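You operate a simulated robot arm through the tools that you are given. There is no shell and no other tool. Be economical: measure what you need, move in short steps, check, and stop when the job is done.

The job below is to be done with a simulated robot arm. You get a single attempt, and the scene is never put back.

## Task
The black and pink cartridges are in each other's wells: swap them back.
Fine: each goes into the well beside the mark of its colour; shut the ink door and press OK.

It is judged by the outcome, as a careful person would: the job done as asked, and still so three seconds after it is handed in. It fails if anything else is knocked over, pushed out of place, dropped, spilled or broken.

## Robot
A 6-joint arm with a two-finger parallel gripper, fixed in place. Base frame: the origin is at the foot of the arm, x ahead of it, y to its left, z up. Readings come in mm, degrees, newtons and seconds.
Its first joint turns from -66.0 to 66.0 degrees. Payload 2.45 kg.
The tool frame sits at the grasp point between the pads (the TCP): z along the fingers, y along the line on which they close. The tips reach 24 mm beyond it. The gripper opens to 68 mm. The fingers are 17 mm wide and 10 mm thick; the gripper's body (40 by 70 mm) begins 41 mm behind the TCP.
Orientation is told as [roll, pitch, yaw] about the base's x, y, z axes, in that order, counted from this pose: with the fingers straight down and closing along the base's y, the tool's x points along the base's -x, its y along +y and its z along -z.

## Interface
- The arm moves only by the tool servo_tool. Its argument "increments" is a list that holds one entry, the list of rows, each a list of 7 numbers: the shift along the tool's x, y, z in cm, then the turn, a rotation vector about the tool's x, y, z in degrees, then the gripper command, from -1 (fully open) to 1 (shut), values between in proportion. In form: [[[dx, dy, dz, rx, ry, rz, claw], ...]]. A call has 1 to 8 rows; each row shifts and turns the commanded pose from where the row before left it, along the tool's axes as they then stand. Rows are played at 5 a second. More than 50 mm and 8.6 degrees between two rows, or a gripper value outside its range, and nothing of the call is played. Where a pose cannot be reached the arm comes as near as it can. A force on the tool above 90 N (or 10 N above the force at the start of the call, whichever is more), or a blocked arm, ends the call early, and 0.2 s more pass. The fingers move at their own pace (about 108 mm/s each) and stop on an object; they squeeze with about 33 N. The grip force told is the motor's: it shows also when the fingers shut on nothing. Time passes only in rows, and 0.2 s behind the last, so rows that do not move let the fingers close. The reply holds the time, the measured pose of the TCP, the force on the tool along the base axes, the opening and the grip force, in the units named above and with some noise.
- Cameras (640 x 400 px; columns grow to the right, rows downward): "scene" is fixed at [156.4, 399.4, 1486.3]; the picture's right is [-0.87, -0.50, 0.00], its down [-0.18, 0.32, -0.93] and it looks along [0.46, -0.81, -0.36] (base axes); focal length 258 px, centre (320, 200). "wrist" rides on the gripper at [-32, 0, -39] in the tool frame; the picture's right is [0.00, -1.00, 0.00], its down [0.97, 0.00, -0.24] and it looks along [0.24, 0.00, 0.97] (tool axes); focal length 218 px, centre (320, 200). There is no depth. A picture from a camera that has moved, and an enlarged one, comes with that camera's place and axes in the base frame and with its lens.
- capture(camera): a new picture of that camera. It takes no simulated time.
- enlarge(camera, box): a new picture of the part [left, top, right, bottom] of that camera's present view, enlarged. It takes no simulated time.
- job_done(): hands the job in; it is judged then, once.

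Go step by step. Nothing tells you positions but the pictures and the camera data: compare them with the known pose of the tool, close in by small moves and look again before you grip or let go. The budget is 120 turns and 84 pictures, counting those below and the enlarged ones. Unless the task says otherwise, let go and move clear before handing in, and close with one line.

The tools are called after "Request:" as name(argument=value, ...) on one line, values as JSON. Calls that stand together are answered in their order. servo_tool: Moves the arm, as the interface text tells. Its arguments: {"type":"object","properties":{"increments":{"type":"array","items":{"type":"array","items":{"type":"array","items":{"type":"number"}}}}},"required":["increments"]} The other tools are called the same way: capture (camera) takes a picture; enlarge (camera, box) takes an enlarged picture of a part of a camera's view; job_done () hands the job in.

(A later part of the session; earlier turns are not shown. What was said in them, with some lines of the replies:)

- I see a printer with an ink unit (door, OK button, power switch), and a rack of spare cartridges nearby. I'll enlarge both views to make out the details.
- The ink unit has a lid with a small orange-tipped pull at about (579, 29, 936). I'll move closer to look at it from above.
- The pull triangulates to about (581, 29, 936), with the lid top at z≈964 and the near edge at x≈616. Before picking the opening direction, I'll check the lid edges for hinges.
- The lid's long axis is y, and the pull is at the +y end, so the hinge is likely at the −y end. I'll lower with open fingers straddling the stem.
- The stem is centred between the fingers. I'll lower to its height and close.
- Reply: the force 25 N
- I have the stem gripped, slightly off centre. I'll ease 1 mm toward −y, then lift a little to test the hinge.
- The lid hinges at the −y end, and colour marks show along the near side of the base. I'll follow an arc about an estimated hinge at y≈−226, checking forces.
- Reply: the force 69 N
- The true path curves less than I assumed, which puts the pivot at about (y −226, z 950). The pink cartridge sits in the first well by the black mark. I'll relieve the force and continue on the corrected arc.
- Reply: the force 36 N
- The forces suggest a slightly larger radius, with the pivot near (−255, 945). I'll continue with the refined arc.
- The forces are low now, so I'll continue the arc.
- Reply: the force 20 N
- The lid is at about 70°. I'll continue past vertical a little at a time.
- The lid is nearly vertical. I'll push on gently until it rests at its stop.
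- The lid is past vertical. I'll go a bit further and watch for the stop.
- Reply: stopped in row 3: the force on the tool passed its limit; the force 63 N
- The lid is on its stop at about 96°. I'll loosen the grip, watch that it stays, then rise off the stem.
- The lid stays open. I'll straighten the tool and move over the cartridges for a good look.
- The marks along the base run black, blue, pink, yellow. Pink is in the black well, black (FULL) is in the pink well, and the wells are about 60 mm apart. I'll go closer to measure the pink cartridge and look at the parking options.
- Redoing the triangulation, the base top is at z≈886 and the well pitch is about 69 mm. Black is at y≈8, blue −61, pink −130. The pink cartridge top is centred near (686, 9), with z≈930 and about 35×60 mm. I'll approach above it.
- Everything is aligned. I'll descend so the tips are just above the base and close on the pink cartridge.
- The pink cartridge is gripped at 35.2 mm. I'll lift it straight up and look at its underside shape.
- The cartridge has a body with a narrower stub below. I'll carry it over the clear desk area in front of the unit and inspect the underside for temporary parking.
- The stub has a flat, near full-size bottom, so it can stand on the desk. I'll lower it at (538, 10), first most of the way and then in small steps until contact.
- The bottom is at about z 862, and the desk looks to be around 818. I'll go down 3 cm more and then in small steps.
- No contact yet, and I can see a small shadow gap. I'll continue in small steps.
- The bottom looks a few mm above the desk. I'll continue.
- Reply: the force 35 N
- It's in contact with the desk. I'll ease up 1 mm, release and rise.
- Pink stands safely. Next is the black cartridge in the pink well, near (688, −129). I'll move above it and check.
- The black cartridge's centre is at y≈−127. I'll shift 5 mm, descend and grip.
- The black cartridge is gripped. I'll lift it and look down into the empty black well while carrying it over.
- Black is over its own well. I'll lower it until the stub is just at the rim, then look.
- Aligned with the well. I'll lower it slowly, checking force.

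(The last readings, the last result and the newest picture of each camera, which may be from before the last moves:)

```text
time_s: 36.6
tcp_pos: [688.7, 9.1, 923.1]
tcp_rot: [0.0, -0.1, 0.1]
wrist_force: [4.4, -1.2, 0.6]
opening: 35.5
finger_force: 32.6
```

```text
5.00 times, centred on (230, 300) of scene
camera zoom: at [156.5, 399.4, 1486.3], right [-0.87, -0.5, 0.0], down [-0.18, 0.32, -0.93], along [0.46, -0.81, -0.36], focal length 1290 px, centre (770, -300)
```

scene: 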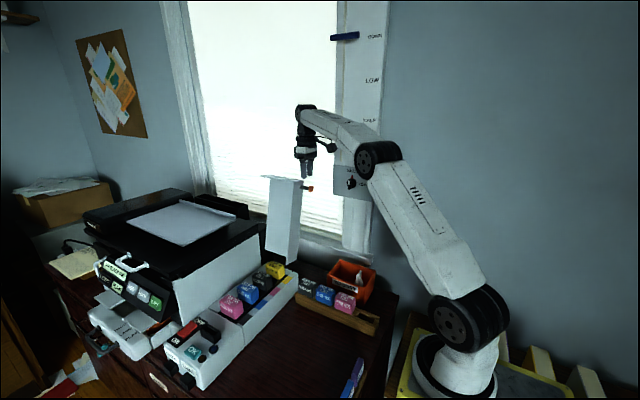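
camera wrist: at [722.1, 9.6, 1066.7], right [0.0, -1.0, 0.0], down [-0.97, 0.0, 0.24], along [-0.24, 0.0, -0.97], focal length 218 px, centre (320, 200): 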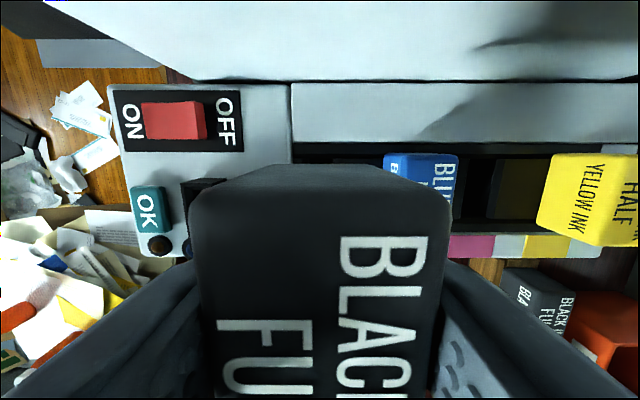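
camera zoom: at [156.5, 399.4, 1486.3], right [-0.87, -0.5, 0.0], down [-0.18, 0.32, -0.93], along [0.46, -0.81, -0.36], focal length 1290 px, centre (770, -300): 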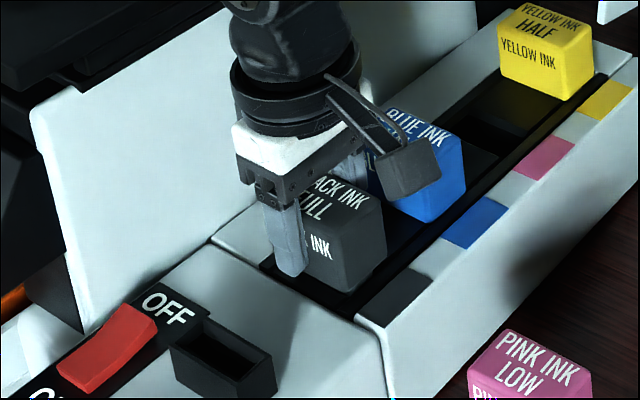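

It's sliding in freely. I'll bring it down the last few mm until it seats.

Request:
servo_tool(increments=[[[0, 0, 0.3, 0, 0, 0, 1], [0, 0, 0.2, 0, 0, 0, 1], [0, 0, 0, 0, 0, 0, 1]]])

Request:
servo_tool(increments=[[[0, 0, 0.2, 0, 0, 0, 1], [0, 0, 0, 0, 0, 0, 1]]])

```text
time_s: 37.4
tcp_pos: [686.9, 9.9, 918.7]
tcp_rot: [0.0, 0.0, 0.1]
wrist_force: [3.9, -3.9, 3.5]
opening: 35.5
finger_force: 33.3
```

```text
time_s: 38.0
tcp_pos: [687.6, 9.2, 918.0]
tcp_rot: [-0.1, -0.1, 0.1]
wrist_force: [0.7, -5.2, 19.0]
opening: 35.4
finger_force: 32.7
```

Black is seated at the same height it was picked from. I'll release and rise.

Request:
servo_tool(increments=[[[0, 0, -0.1, 0, 0, 0, 1], [0, 0, 0, 0, 0, 0, -0.5], [0, 0, 0, 0, 0, 0, -0.5], [0, 0, -2, 0, 0, 0, -0.5], [0, 0, -4, 0, 0, 0, -0.5], [0, 0, -4, 0, 0, 0, -0.5]]])

Request:
servo_tool(increments=[[[4, 0, 0, 0, 0, 0, -0.5], [4, 0, 0, 0, 0, 0, -0.5], [4, 0, 0, 0, 0, 0, -0.5], [3, 0, 0, 0, 0, 0, -0.5], [0, 0, 4.5, 0, 0, 0, -0.6], [0, 0, 4.5, 0, 0, 0, -0.6]]])

Request:
capture(camera="wrist")

Request:
enlarge(camera="scene", box=[190, 250, 310, 370])

```text
time_s: 39.4
tcp_pos: [689.5, 10.2, 1016.4]
tcp_rot: [0.0, 0.0, 0.2]
wrist_force: [-1.1, -0.1, 0.3]
opening: 51.0
finger_force: 0.1
```

```text
time_s: 40.8
tcp_pos: [538.0, 10.6, 924.2]
tcp_rot: [0.0, 0.0, 0.1]
wrist_force: [-0.1, -0.4, -0.5]
opening: 54.2
finger_force: 0.1
```

```text
42 pictures are left
camera wrist: at [570.9, 11.3, 964.6], right [0.0, -1.0, 0.0], down [-0.97, 0.0, 0.24], along [-0.24, 0.0, -0.97], focal length 218 px, centre (320, 200)
```

wrist: 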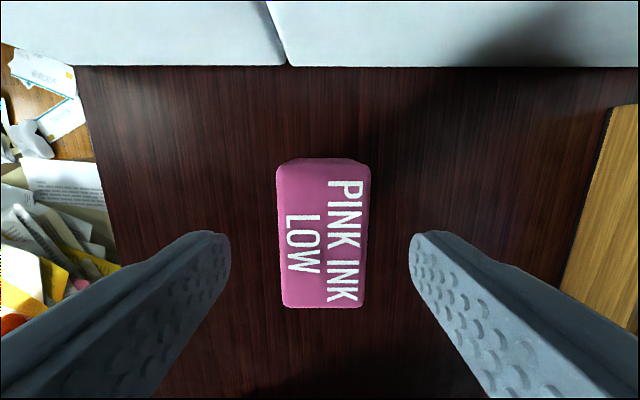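

```text
3.33 times, centred on (250, 310) of scene
camera zoom: at [156.4, 399.4, 1486.3], right [-0.87, -0.5, 0.0], down [-0.18, 0.32, -0.93], along [0.46, -0.81, -0.36], focal length 860 px, centre (553, -167)
```

zoom: 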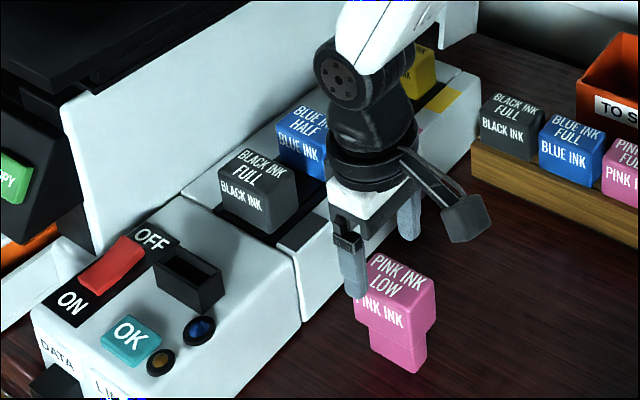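

Pink is still centred between the fingers. I'll descend to the matching height (~874) and grip.

Request:
servo_tool(increments=[[[0, -0.05, 2.5, 0, 0, 0, -0.6], [0, 0, 2.5, 0, 0, 0, -0.6], [0, 0, 0, 0, 0, 0, -0.6], [0, 0, 0, 0, 0, 0, 0.5], [0, 0, 0, 0, 0, 0, 1], [0, 0, 0, 0, 0, 0, 1]]])

Request:
servo_tool(increments=[[[0, 0, -1, 0, 0, 0, 1], [0, 0, -4, 0, 0, 0, 1], [0, 0, -5, 0, 0, 0, 1], [0, 0, -5, 0, 0, 0, 1], [0, 0, 0, 0, 0, 0, 1]]])

Request:
capture(camera="wrist")

```text
time_s: 42.2
tcp_pos: [537.6, 11.7, 876.6]
tcp_rot: [0.1, 0.0, 0.1]
wrist_force: [-0.1, -0.8, 0.3]
opening: 35.5
finger_force: 32.9
```

```text
time_s: 43.4
tcp_pos: [535.2, 9.5, 1025.9]
tcp_rot: [-0.1, 0.1, 0.2]
wrist_force: [0.2, 1.2, -0.1]
opening: 35.2
finger_force: 33.3
```

```text
40 pictures are left
camera wrist: at [568.2, 9.9, 1065.6], right [0.0, -1.0, 0.0], down [-0.97, 0.0, 0.24], along [-0.24, 0.0, -0.97], focal length 218 px, centre (320, 200)
```

wrist: 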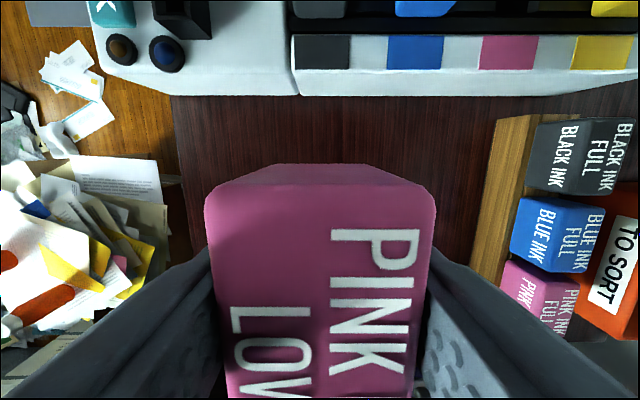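

Pink is held squarely. I'll carry it above the pink well at (688, −127).

Request:
servo_tool(increments=[[[-3.75, -3.4, 0, 0, 0, 0, 1], [-3.75, -3.4, 0, 0, 0, 0, 1], [-3.75, -3.4, 0, 0, 0, 0, 1], [-3.75, -3.45, 0, 0, 0, 0, 1], [0, 0, 0, 0, 0, 0, 1], [0, 0, 4, 0, 0, 0, 1], [0, 0, 3.5, 0, 0, 0, 1], [0, 0, 0, 0, 0, 0, 1]]])

Request:
enlarge(camera="scene", box=[210, 240, 310, 340])

Request:
capture(camera="wrist")

```text
refused: row 1 steps farther than a row can; nothing moved
```

```text
4.00 times, centred on (260, 290) of scene
camera zoom: at [156.4, 399.4, 1486.3], right [-0.87, -0.5, 0.0], down [-0.18, 0.32, -0.93], along [0.46, -0.81, -0.36], focal length 1032 px, centre (560, -160)
```

zoom: 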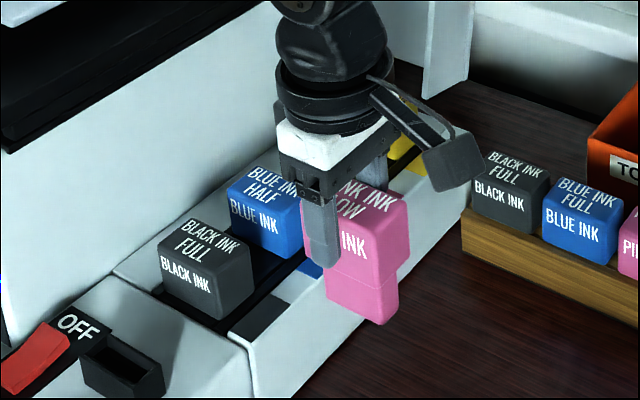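

```text
38 pictures are left
camera wrist: at [568.2, 9.9, 1065.6], right [0.0, -1.0, 0.0], down [-0.97, 0.0, 0.24], along [-0.24, 0.0, -0.97], focal length 218 px, centre (320, 200)
```

wrist: 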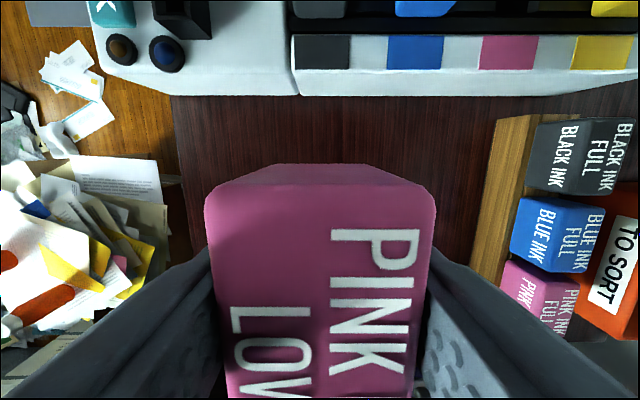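

That step was slightly too long and nothing moved. I'll repeat it with smaller rows.

Request:
servo_tool(increments=[[[-3, -2.7, 0, 0, 0, 0, 1], [-3, -2.7, 0, 0, 0, 0, 1], [-3, -2.75, 0, 0, 0, 0, 1], [-3, -2.75, 0, 0, 0, 0, 1], [-3, -2.75, 0, 0, 0, 0, 1], [0, 0, 0, 0, 0, 0, 1], [0, 0, 4, 0, 0, 0, 1], [0, 0, 2.5, 0, 0, 0, 1]]])

Request:
servo_tool(increments=[[[0, 0, 0, 0, 0, 0, 1]]])

Request:
enlarge(camera="scene", box=[210, 240, 310, 340])

Request:
capture(camera="wrist")

```text
time_s: 45.2
tcp_pos: [687.9, -126.7, 959.3]
tcp_rot: [-0.1, 0.0, 0.2]
wrist_force: [-0.3, -0.3, -0.7]
opening: 35.1
finger_force: 32.5
```

```text
time_s: 45.6
tcp_pos: [688.9, -127.1, 960.3]
tcp_rot: [-0.1, 0.0, 0.1]
wrist_force: [0.3, 0.3, -0.1]
opening: 35.1
finger_force: 32.8
```

```text
4.00 times, centred on (260, 290) of scene
camera zoom: at [156.5, 399.4, 1486.3], right [-0.87, -0.5, 0.0], down [-0.18, 0.32, -0.93], along [0.46, -0.81, -0.36], focal length 1032 px, centre (560, -160)
```

zoom: 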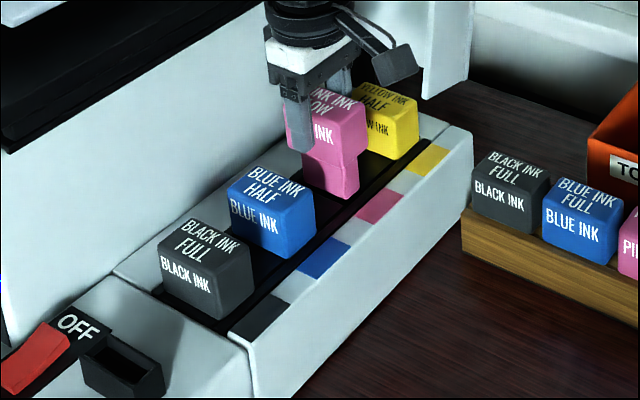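

```text
36 pictures are left
camera wrist: at [721.9, -126.6, 999.6], right [0.0, -1.0, 0.0], down [-0.97, 0.0, 0.24], along [-0.24, 0.0, -0.97], focal length 218 px, centre (320, 200)
```

wrist: 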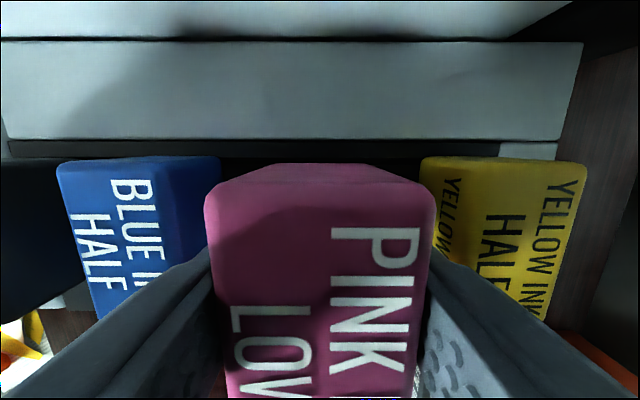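

Well aligned over the pink well. I'll lower slowly with force checks.

Request:
servo_tool(increments=[[[0, 0, 1, 0, 0, 0, 1], [0, 0, 0.8, 0, 0, 0, 1], [0, 0, 0.4, 0, 0, 0, 1], [0, 0, 0, 0, 0, 0, 1]]])

Request:
servo_tool(increments=[[[0, 0, 0.7, 0, 0, 0, 1], [0, 0, 0.5, 0, 0, 0, 1], [0, 0, 0, 0, 0, 0, 1]]])

Request:
enlarge(camera="scene", box=[210, 240, 310, 340])

```text
time_s: 46.6
tcp_pos: [688.5, -127.6, 938.8]
tcp_rot: [0.0, 0.0, 0.1]
wrist_force: [-0.6, 0.3, 0.0]
opening: 35.1
finger_force: 33.1
```

```text
time_s: 47.4
tcp_pos: [688.3, -127.9, 928.1]
tcp_rot: [0.0, -0.1, 0.1]
wrist_force: [-0.1, 0.6, 0.6]
opening: 35.4
finger_force: 33.0
```

```text
4.00 times, centred on (260, 290) of scene
camera zoom: at [156.5, 399.4, 1486.3], right [-0.87, -0.5, 0.0], down [-0.18, 0.32, -0.93], along [0.46, -0.81, -0.36], focal length 1032 px, centre (560, -160)
```

zoom: 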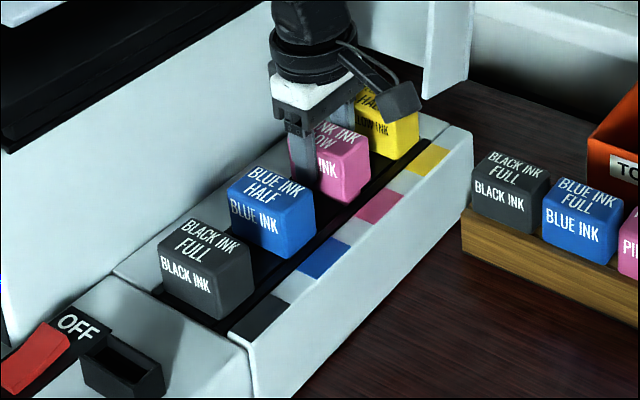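

It's entering freely. I'll lower the last millimetres.

Request:
servo_tool(increments=[[[0, 0, 0.4, 0, 0, 0, 1], [0, 0, 0.2, 0, 0, 0, 1], [0, 0, 0, 0, 0, 0, 1]]])

Request:
servo_tool(increments=[[[0, 0, 0.2, 0, 0, 0, 1], [0, 0, 0, 0, 0, 0, 1]]])

```text
time_s: 48.2
tcp_pos: [687.9, -128.3, 921.6]
tcp_rot: [0.0, 0.0, 0.1]
wrist_force: [0.9, 1.1, 0.4]
opening: 35.1
finger_force: 32.9
```

```text
time_s: 48.8
tcp_pos: [689.1, -127.5, 921.8]
tcp_rot: [0.0, -0.1, 0.1]
wrist_force: [-9.5, 4.4, 20.6]
opening: 35.2
finger_force: 33.4
```

It bottoms at TCP 921, which matches the 3 mm higher grip, so it's seated. I'll release, rise and check all four.

Request:
servo_tool(increments=[[[0, 0, -0.1, 0, 0, 0, 1], [0, 0, 0, 0, 0, 0, -0.5], [0, 0, 0, 0, 0, 0, -0.5], [0, 0, -2, 0, 0, 0, -0.5], [0, 0, -4, 0, 0, 0, -0.5], [0, 0, -4, 0, 0, 0, -0.5], [0, 3, -4, 0, 0, 0, -0.5], [0, 4, 0, 0, 0, 0, -0.5]]])

Request:
capture(camera="wrist")

Request:
enlarge(camera="scene", box=[180, 160, 330, 340])

```text
time_s: 50.6
tcp_pos: [690.8, -54.8, 1060.3]
tcp_rot: [0.0, 0.1, 0.1]
wrist_force: [-0.6, -0.4, 0.1]
opening: 50.9
finger_force: 0.0
```

```text
34 pictures are left
camera wrist: at [723.7, -53.8, 1100.0], right [0.0, -1.0, 0.0], down [-0.97, 0.0, 0.24], along [-0.24, 0.0, -0.97], focal length 218 px, centre (320, 200)
```

wrist: 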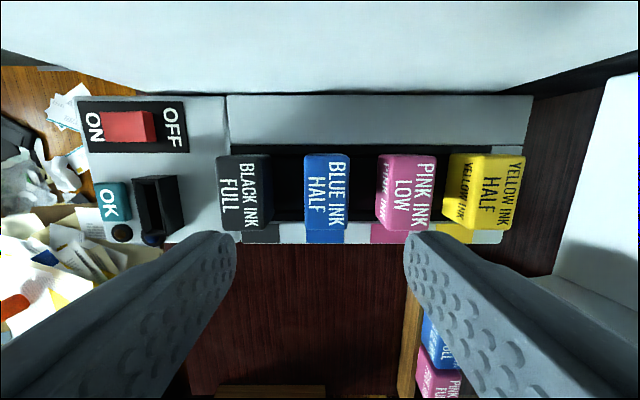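

```text
2.22 times, centred on (255, 250) of scene
camera zoom: at [156.5, 399.4, 1486.3], right [-0.87, -0.5, 0.0], down [-0.18, 0.32, -0.93], along [0.46, -0.81, -0.36], focal length 574 px, centre (464, 89)
```

zoom: 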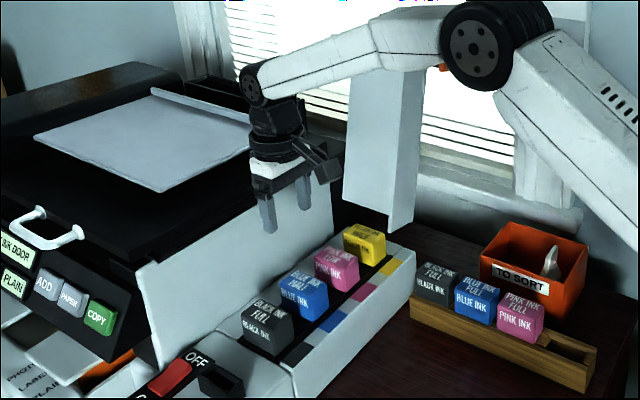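

Both cartridges sit by their marks, and the printer display has moved on from "FIT BLACK INK" to mention the ink door. Now I'll close the lid: up, and back to its pull near (601, −283, 1221).

Request:
servo_tool(increments=[[[1.5, 0, -4.4, 0, 0, 0, -0.5], [1.5, 0, -4.4, 0, 0, 0, -0.5], [1.5, 0, -4.4, 0, 0, 0, -0.5], [1.5, 0, -4.4, 0, 0, 0, -0.5], [1.5, 0, -4.4, 0, 0, 0, -0.5], [1.4, -4, -1, 0, 0, 0, -0.3], [0, -4.8, 0, 0, 0, 0, -0.3], [0, -4.8, 0, 0, 0, 0, -0.3]]])

Request:
servo_tool(increments=[[[0, -4.6, 0, 0, 0, 0, -0.3], [0, -4.6, 0, 0, 0, 0, -0.3], [0, 0, 0, 0, 0, 0, -0.3]]])

Request:
capture(camera="wrist")

Request:
enlarge(camera="scene", box=[240, 120, 360, 240])

```text
time_s: 52.4
tcp_pos: [602.4, -196.6, 1291.4]
tcp_rot: [0.0, 0.0, 0.1]
wrist_force: [0.1, 0.8, 0.1]
opening: 43.9
finger_force: 0.1
```

```text
time_s: 53.2
tcp_pos: [601.5, -288.0, 1289.8]
tcp_rot: [0.0, 0.0, 0.1]
wrist_force: [0.2, -0.7, 0.7]
opening: 44.2
finger_force: 0.0
```

```text
32 pictures are left
camera wrist: at [634.7, -288.0, 1329.4], right [0.0, -1.0, 0.0], down [-0.97, 0.0, 0.24], along [-0.24, 0.0, -0.97], focal length 218 px, centre (320, 200)
```

wrist: 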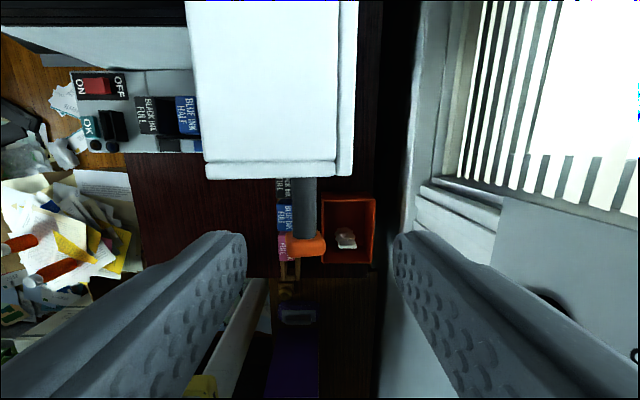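

```text
3.33 times, centred on (300, 180) of scene
camera zoom: at [156.5, 399.4, 1486.3], right [-0.87, -0.5, 0.0], down [-0.18, 0.32, -0.93], along [0.46, -0.81, -0.36], focal length 860 px, centre (387, 267)
```

zoom: 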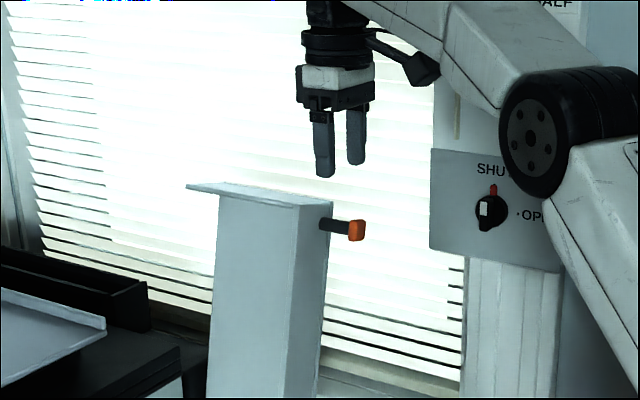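

The stem is at y≈−281. I'll shift 7 mm, descend around it and close.

Request:
servo_tool(increments=[[[0, 0.7, 2, 0, 0, 0, -0.3], [0, 0, 2.5, 0, 0, 0, -0.3], [0, 0, 2.3, 0, 0, 0, -0.3], [0, 0, 0, 0, 0, 0, -0.3], [0, 0, 0, 0, 0, 0, 0.6], [0, 0, 0, 0, 0, 0, 1], [0, 0, 0, 0, 0, 0, 1]]])

Request:
enlarge(camera="scene", box=[240, 120, 360, 240])

```text
time_s: 54.8
tcp_pos: [599.8, -279.2, 1223.3]
tcp_rot: [0.0, -0.1, 0.1]
wrist_force: [-0.6, -0.1, -0.9]
opening: 13.3
finger_force: 33.2
```

```text
3.33 times, centred on (300, 180) of scene
camera zoom: at [156.4, 399.4, 1486.3], right [-0.87, -0.5, 0.0], down [-0.18, 0.32, -0.93], along [0.46, -0.81, -0.36], focal length 860 px, centre (387, 267)
```

zoom: 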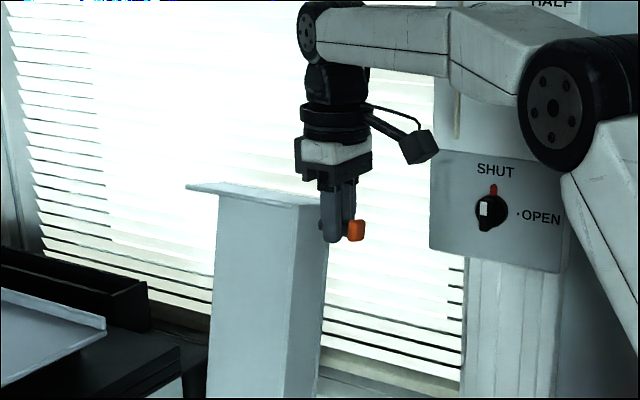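

The pull is gripped. I'll close along the reverse arc (pivot ≈ (−251, 942), R≈281).

Request:
servo_tool(increments=[[[0, 1.5, -0.1, 0, 0, 0, 1], [0, 1.5, -0.05, 0, 0, 0, 1], [0, 2.94, 0.15, 0, 0, 0, 1], [0, 2.91, 0.47, 0, 0, 0, 1], [0, 2.85, 0.76, 0, 0, 0, 1]]])

Request:
servo_tool(increments=[[[0, 2.75, 1.05, 0, 0, 0, 1], [0, 2.62, 1.34, 0, 0, 0, 1], [0, 2.48, 1.61, 0, 0, 0, 1]]])

Request:
capture(camera="scene")

```text
time_s: 56.0
tcp_pos: [599.8, -159.6, 1210.6]
tcp_rot: [0.0, 0.0, 0.0]
wrist_force: [1.9, 3.4, 11.8]
opening: 13.7
finger_force: 33.3
```

```text
time_s: 56.8
tcp_pos: [600.2, -81.8, 1170.2]
tcp_rot: [0.0, 0.3, 0.1]
wrist_force: [5.4, -0.7, -0.3]
opening: 13.7
finger_force: 33.0
```

```text
29 pictures are left
```

scene: 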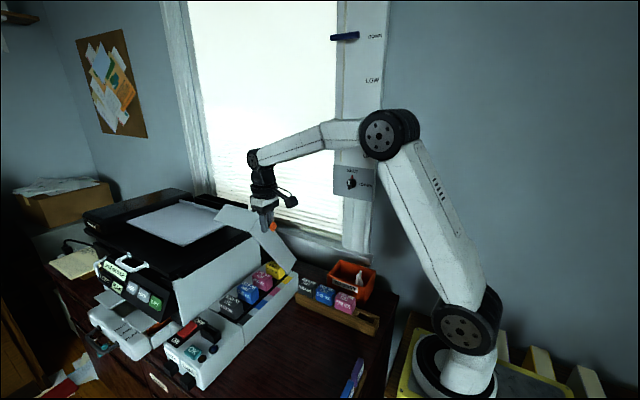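

Tracking well with low forces. I'll continue down.

Request:
servo_tool(increments=[[[0, 2.1, 1.85, 0, 0, 0, 1], [0, 2.0, 2.08, 0, 0, 0, 1], [0, 1.85, 2.29, 0, 0, 0, 1]]])

Request:
servo_tool(increments=[[[0, 1.5, 2.47, 0, 0, 0, 1], [0, 1.3, 2.63, 0, 0, 0, 1], [0, 1.0, 2.75, 0, 0, 0, 1]]])

```text
time_s: 57.6
tcp_pos: [598.9, -22.0, 1105.8]
tcp_rot: [0.0, 0.2, 0.1]
wrist_force: [-3.8, 5.5, 4.1]
opening: 13.7
finger_force: 33.8
```

```text
time_s: 58.4
tcp_pos: [598.9, 17.2, 1028.9]
tcp_rot: [0.0, 0.0, 0.2]
wrist_force: [-4.6, 11.5, 3.7]
opening: 13.5
finger_force: 33.5
```

Almost down. I'll bring it gently to closed.

Request:
servo_tool(increments=[[[0, 0.72, 2.85, 0, 0, 0, 1], [0, 0.42, 2.91, 0, 0, 0, 1], [0, 0, 1.5, 0, 0, 0, 1], [0, 0, 1.0, 0, 0, 0, 1]]])

Request:
servo_tool(increments=[[[0, 0, 0.5, 0, 0, 0, 1], [0, 0, 0.4, 0, 0, 0, 1], [0, 0, 0, 0, 0, 0, 1]]])

Request:
enlarge(camera="scene", box=[170, 230, 310, 350])

```text
time_s: 59.4
tcp_pos: [599.4, 29.3, 947.2]
tcp_rot: [0.0, -0.1, 0.2]
wrist_force: [0.0, 31.8, -0.7]
opening: 13.5
finger_force: 33.1
```

```text
time_s: 60.2
tcp_pos: [599.3, 27.8, 937.7]
tcp_rot: [0.0, 0.0, 0.1]
wrist_force: [4.7, 31.2, -0.9]
opening: 13.5
finger_force: 33.2
```

```text
3.33 times, centred on (240, 290) of scene
camera zoom: at [156.6, 400.3, 1486.1], right [-0.87, -0.5, 0.0], down [-0.18, 0.32, -0.93], along [0.46, -0.81, -0.36], focal length 860 px, centre (587, -100)
```

zoom: 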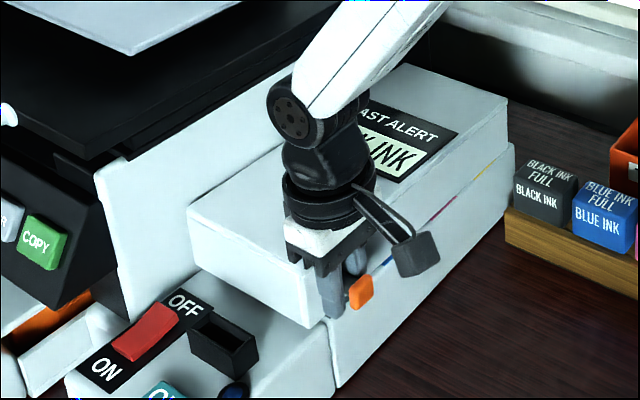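

A thin gap still shows. I'll push down in small steps until force builds.

Request:
servo_tool(increments=[[[0, 0.2, 0.3, 0, 0, 0, 1], [0, 0.1, 0.3, 0, 0, 0, 1], [0, 0, 0, 0, 0, 0, 1]]])

Request:
enlarge(camera="scene", box=[170, 230, 310, 350])

```text
time_s: 61.0
tcp_pos: [598.7, 27.9, 932.4]
tcp_rot: [0.0, 0.0, 0.1]
wrist_force: [4.3, 8.1, -1.0]
opening: 13.5
finger_force: 33.8
```

```text
3.33 times, centred on (240, 290) of scene
camera zoom: at [156.6, 399.6, 1486.3], right [-0.87, -0.5, 0.0], down [-0.18, 0.32, -0.93], along [0.46, -0.81, -0.36], focal length 860 px, centre (587, -100)
```

zoom: 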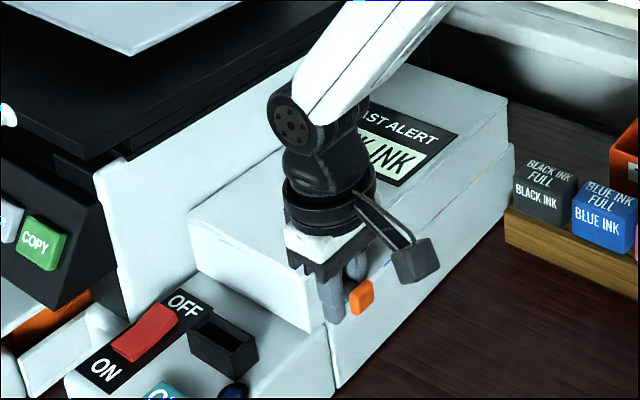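

Nearly closed now. A few more millimetres.

Request:
servo_tool(increments=[[[0, 0, 0.3, 0, 0, 0, 1], [0, 0, 0, 0, 0, 0, 1]]])

Request:
servo_tool(increments=[[[0, 0, 0.3, 0, 0, 0, 1], [0, 0, 0, 0, 0, 0, 1]]])

Request:
enlarge(camera="scene", box=[170, 230, 310, 350])

```text
time_s: 61.6
tcp_pos: [600.0, 28.8, 929.2]
tcp_rot: [0.0, 0.0, 0.1]
wrist_force: [0.7, -0.2, 10.7]
opening: 13.1
finger_force: 33.4
```

```text
time_s: 62.2
tcp_pos: [599.5, 28.0, 927.7]
tcp_rot: [0.1, -0.3, 0.1]
wrist_force: [-3.8, -8.3, 28.0]
opening: 13.4
finger_force: 33.5
```

```text
3.33 times, centred on (240, 290) of scene
camera zoom: at [155.8, 399.2, 1486.5], right [-0.87, -0.5, 0.0], down [-0.18, 0.32, -0.93], along [0.46, -0.81, -0.36], focal length 860 px, centre (587, -100)
```

zoom: 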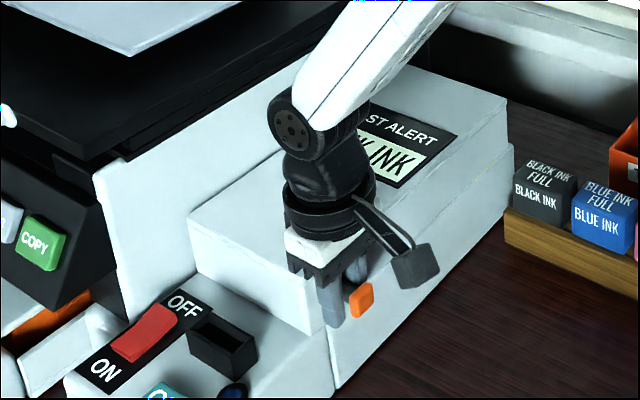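

The door is shut against its stop. I'll release and rise. OK triangulates to (670, 155.5, 888), so I'll go above it with closed fingers.

Request:
servo_tool(increments=[[[0, 0, -0.2, 0, 0, 0, 1], [0, 0, 0, 0, 0, 0, -0.2], [0, 0, 0, 0, 0, 0, -0.2], [0, 0, -3, 0, 0, 0, -0.2], [0, 0, -4, 0, 0, 0, -0.2], [-0.5, 3, -2, 0, 0, 0, 0.5], [-1, 4.5, 0, 0, 0, 0, 1], [-2, 4, 0, 0, 0, 0, 1]]])

Request:
servo_tool(increments=[[[-3.5, 1.2, 0, 0, 0, 0, 1], [0, 0, 3, 0, 0, 0, 1], [0, 0, 0, 0, 0, 0, 1]]])

Request:
capture(camera="wrist")

Request:
enlarge(camera="scene", box=[80, 230, 280, 390])

```text
time_s: 64.0
tcp_pos: [632.9, 145.3, 1018.5]
tcp_rot: [-0.1, 0.0, 0.2]
wrist_force: [0.3, -0.5, -0.4]
opening: 0.1
finger_force: 24.3
```

```text
time_s: 64.8
tcp_pos: [668.0, 155.6, 986.2]
tcp_rot: [0.0, 0.1, 0.1]
wrist_force: [0.2, 0.5, -0.2]
opening: 0.0
finger_force: 23.6
```

```text
25 pictures are left
camera wrist: at [701.0, 157.0, 1026.8], right [0.0, -1.0, 0.0], down [-0.97, 0.0, 0.24], along [-0.24, 0.0, -0.97], focal length 218 px, centre (320, 200)
```

wrist: 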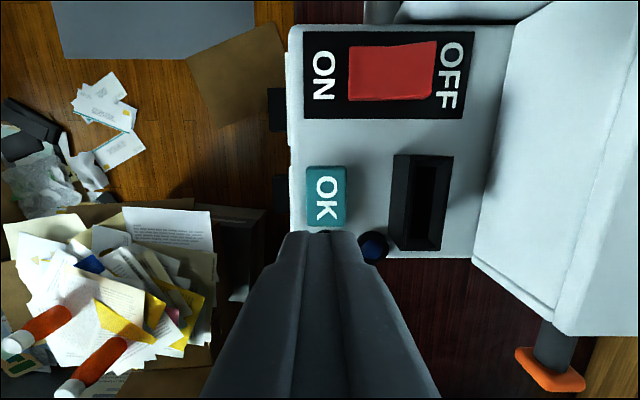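

```text
2.50 times, centred on (180, 310) of scene
camera zoom: at [156.5, 399.4, 1486.3], right [-0.87, -0.5, 0.0], down [-0.18, 0.32, -0.93], along [0.46, -0.81, -0.36], focal length 645 px, centre (670, -75)
```

zoom: 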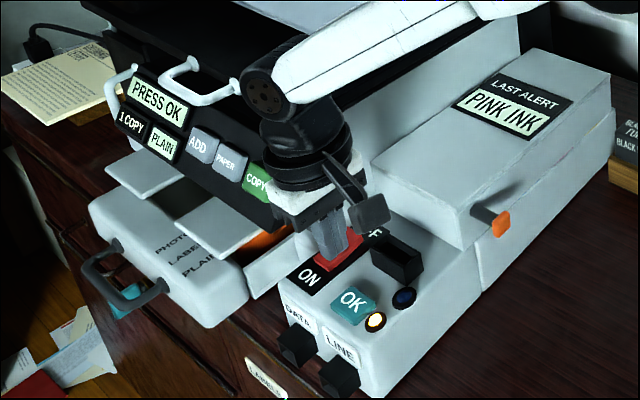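

The display reads "PRESS OK". OK is at about (669, 154) directly below, so I'll descend and press gently.

Request:
servo_tool(increments=[[[-0.1, -0.15, 3, 0, 0, 0, 1], [0, 0, 2.5, 0, 0, 0, 1], [0, 0, 1.2, 0, 0, 0, 1], [0, 0, 0, 0, 0, 0, 1]]])

Request:
servo_tool(increments=[[[0, 0, 0.3, 0, 0, 0, 1], [0, 0, 0, 0, 0, 0, 1]]])

Request:
servo_tool(increments=[[[0, 0, 0.3, 0, 0, 0, 1], [0, 0, 0, 0, 0, 0, 1]]])

Request:
enlarge(camera="scene", box=[80, 230, 280, 390])

```text
time_s: 65.8
tcp_pos: [670.0, 155.8, 920.6]
tcp_rot: [0.0, 0.0, 0.2]
wrist_force: [0.3, 1.0, 0.6]
opening: 0.2
finger_force: 23.6
```

```text
time_s: 66.4
tcp_pos: [669.8, 155.4, 916.1]
tcp_rot: [0.0, 0.0, 0.0]
wrist_force: [0.2, 0.3, 0.6]
opening: 0.0
finger_force: 23.2
```

```text
time_s: 67.0
tcp_pos: [669.8, 154.5, 913.6]
tcp_rot: [0.0, 0.0, 0.1]
wrist_force: [-0.8, -0.9, 2.3]
opening: 0.0
finger_force: 23.4
```

```text
2.50 times, centred on (180, 310) of scene
camera zoom: at [156.4, 399.4, 1486.4], right [-0.87, -0.5, 0.0], down [-0.18, 0.32, -0.93], along [0.46, -0.81, -0.36], focal length 645 px, centre (670, -75)
```

zoom: 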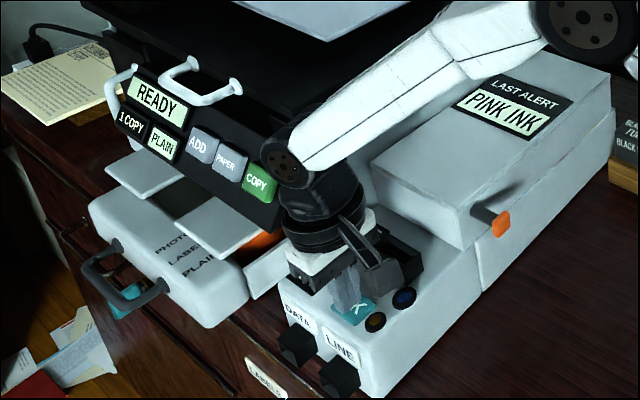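

The display now reads "READY", so OK has registered. I'll withdraw upward and check everything once more.

Request:
servo_tool(increments=[[[0, 0, -2, 0, 0, 0, 1], [0, 0, -4, 0, 0, 0, 1], [0, 0, -4.5, 0, 0, 0, 1], [3, 0, -3.5, 0, 0, 0, 0], [3, 0, -3.5, 0, 0, 0, 0]]])

Request:
enlarge(camera="scene", box=[80, 200, 400, 400])

Request:
capture(camera="wrist")

```text
time_s: 68.2
tcp_pos: [611.2, 154.7, 1091.5]
tcp_rot: [0.0, 0.1, 0.0]
wrist_force: [-1.0, -0.5, 0.0]
opening: 33.9
finger_force: 0.0
```

```text
2.00 times, centred on (240, 300) of scene
camera zoom: at [156.4, 399.4, 1486.3], right [-0.87, -0.5, 0.0], down [-0.18, 0.32, -0.93], along [0.46, -0.81, -0.36], focal length 516 px, centre (480, 0)
```

zoom: 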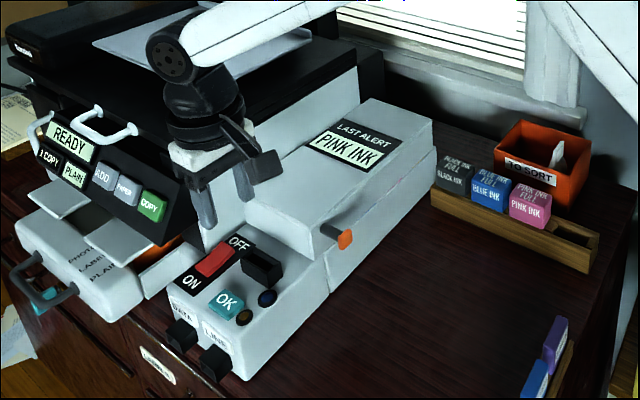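

```text
21 pictures are left
camera wrist: at [642.7, 155.6, 1130.1], right [0.0, -1.0, 0.0], down [-0.97, 0.0, 0.24], along [-0.24, 0.0, -0.97], focal length 218 px, centre (320, 200)
```

wrist: 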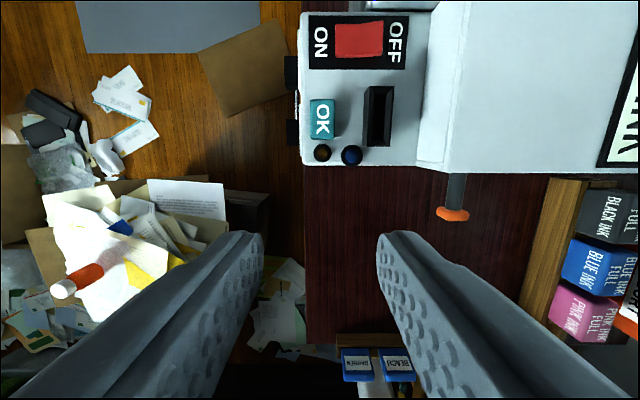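

The door is shut, the display shows READY, the arm is clear, and everything else is where it was. Handing in.

Request:
job_done()

```text
The job is handed in.
```

The black and pink cartridges are back in the wells beside their own marks. The ink door is shut and OK is pressed, and the printer now shows READY.
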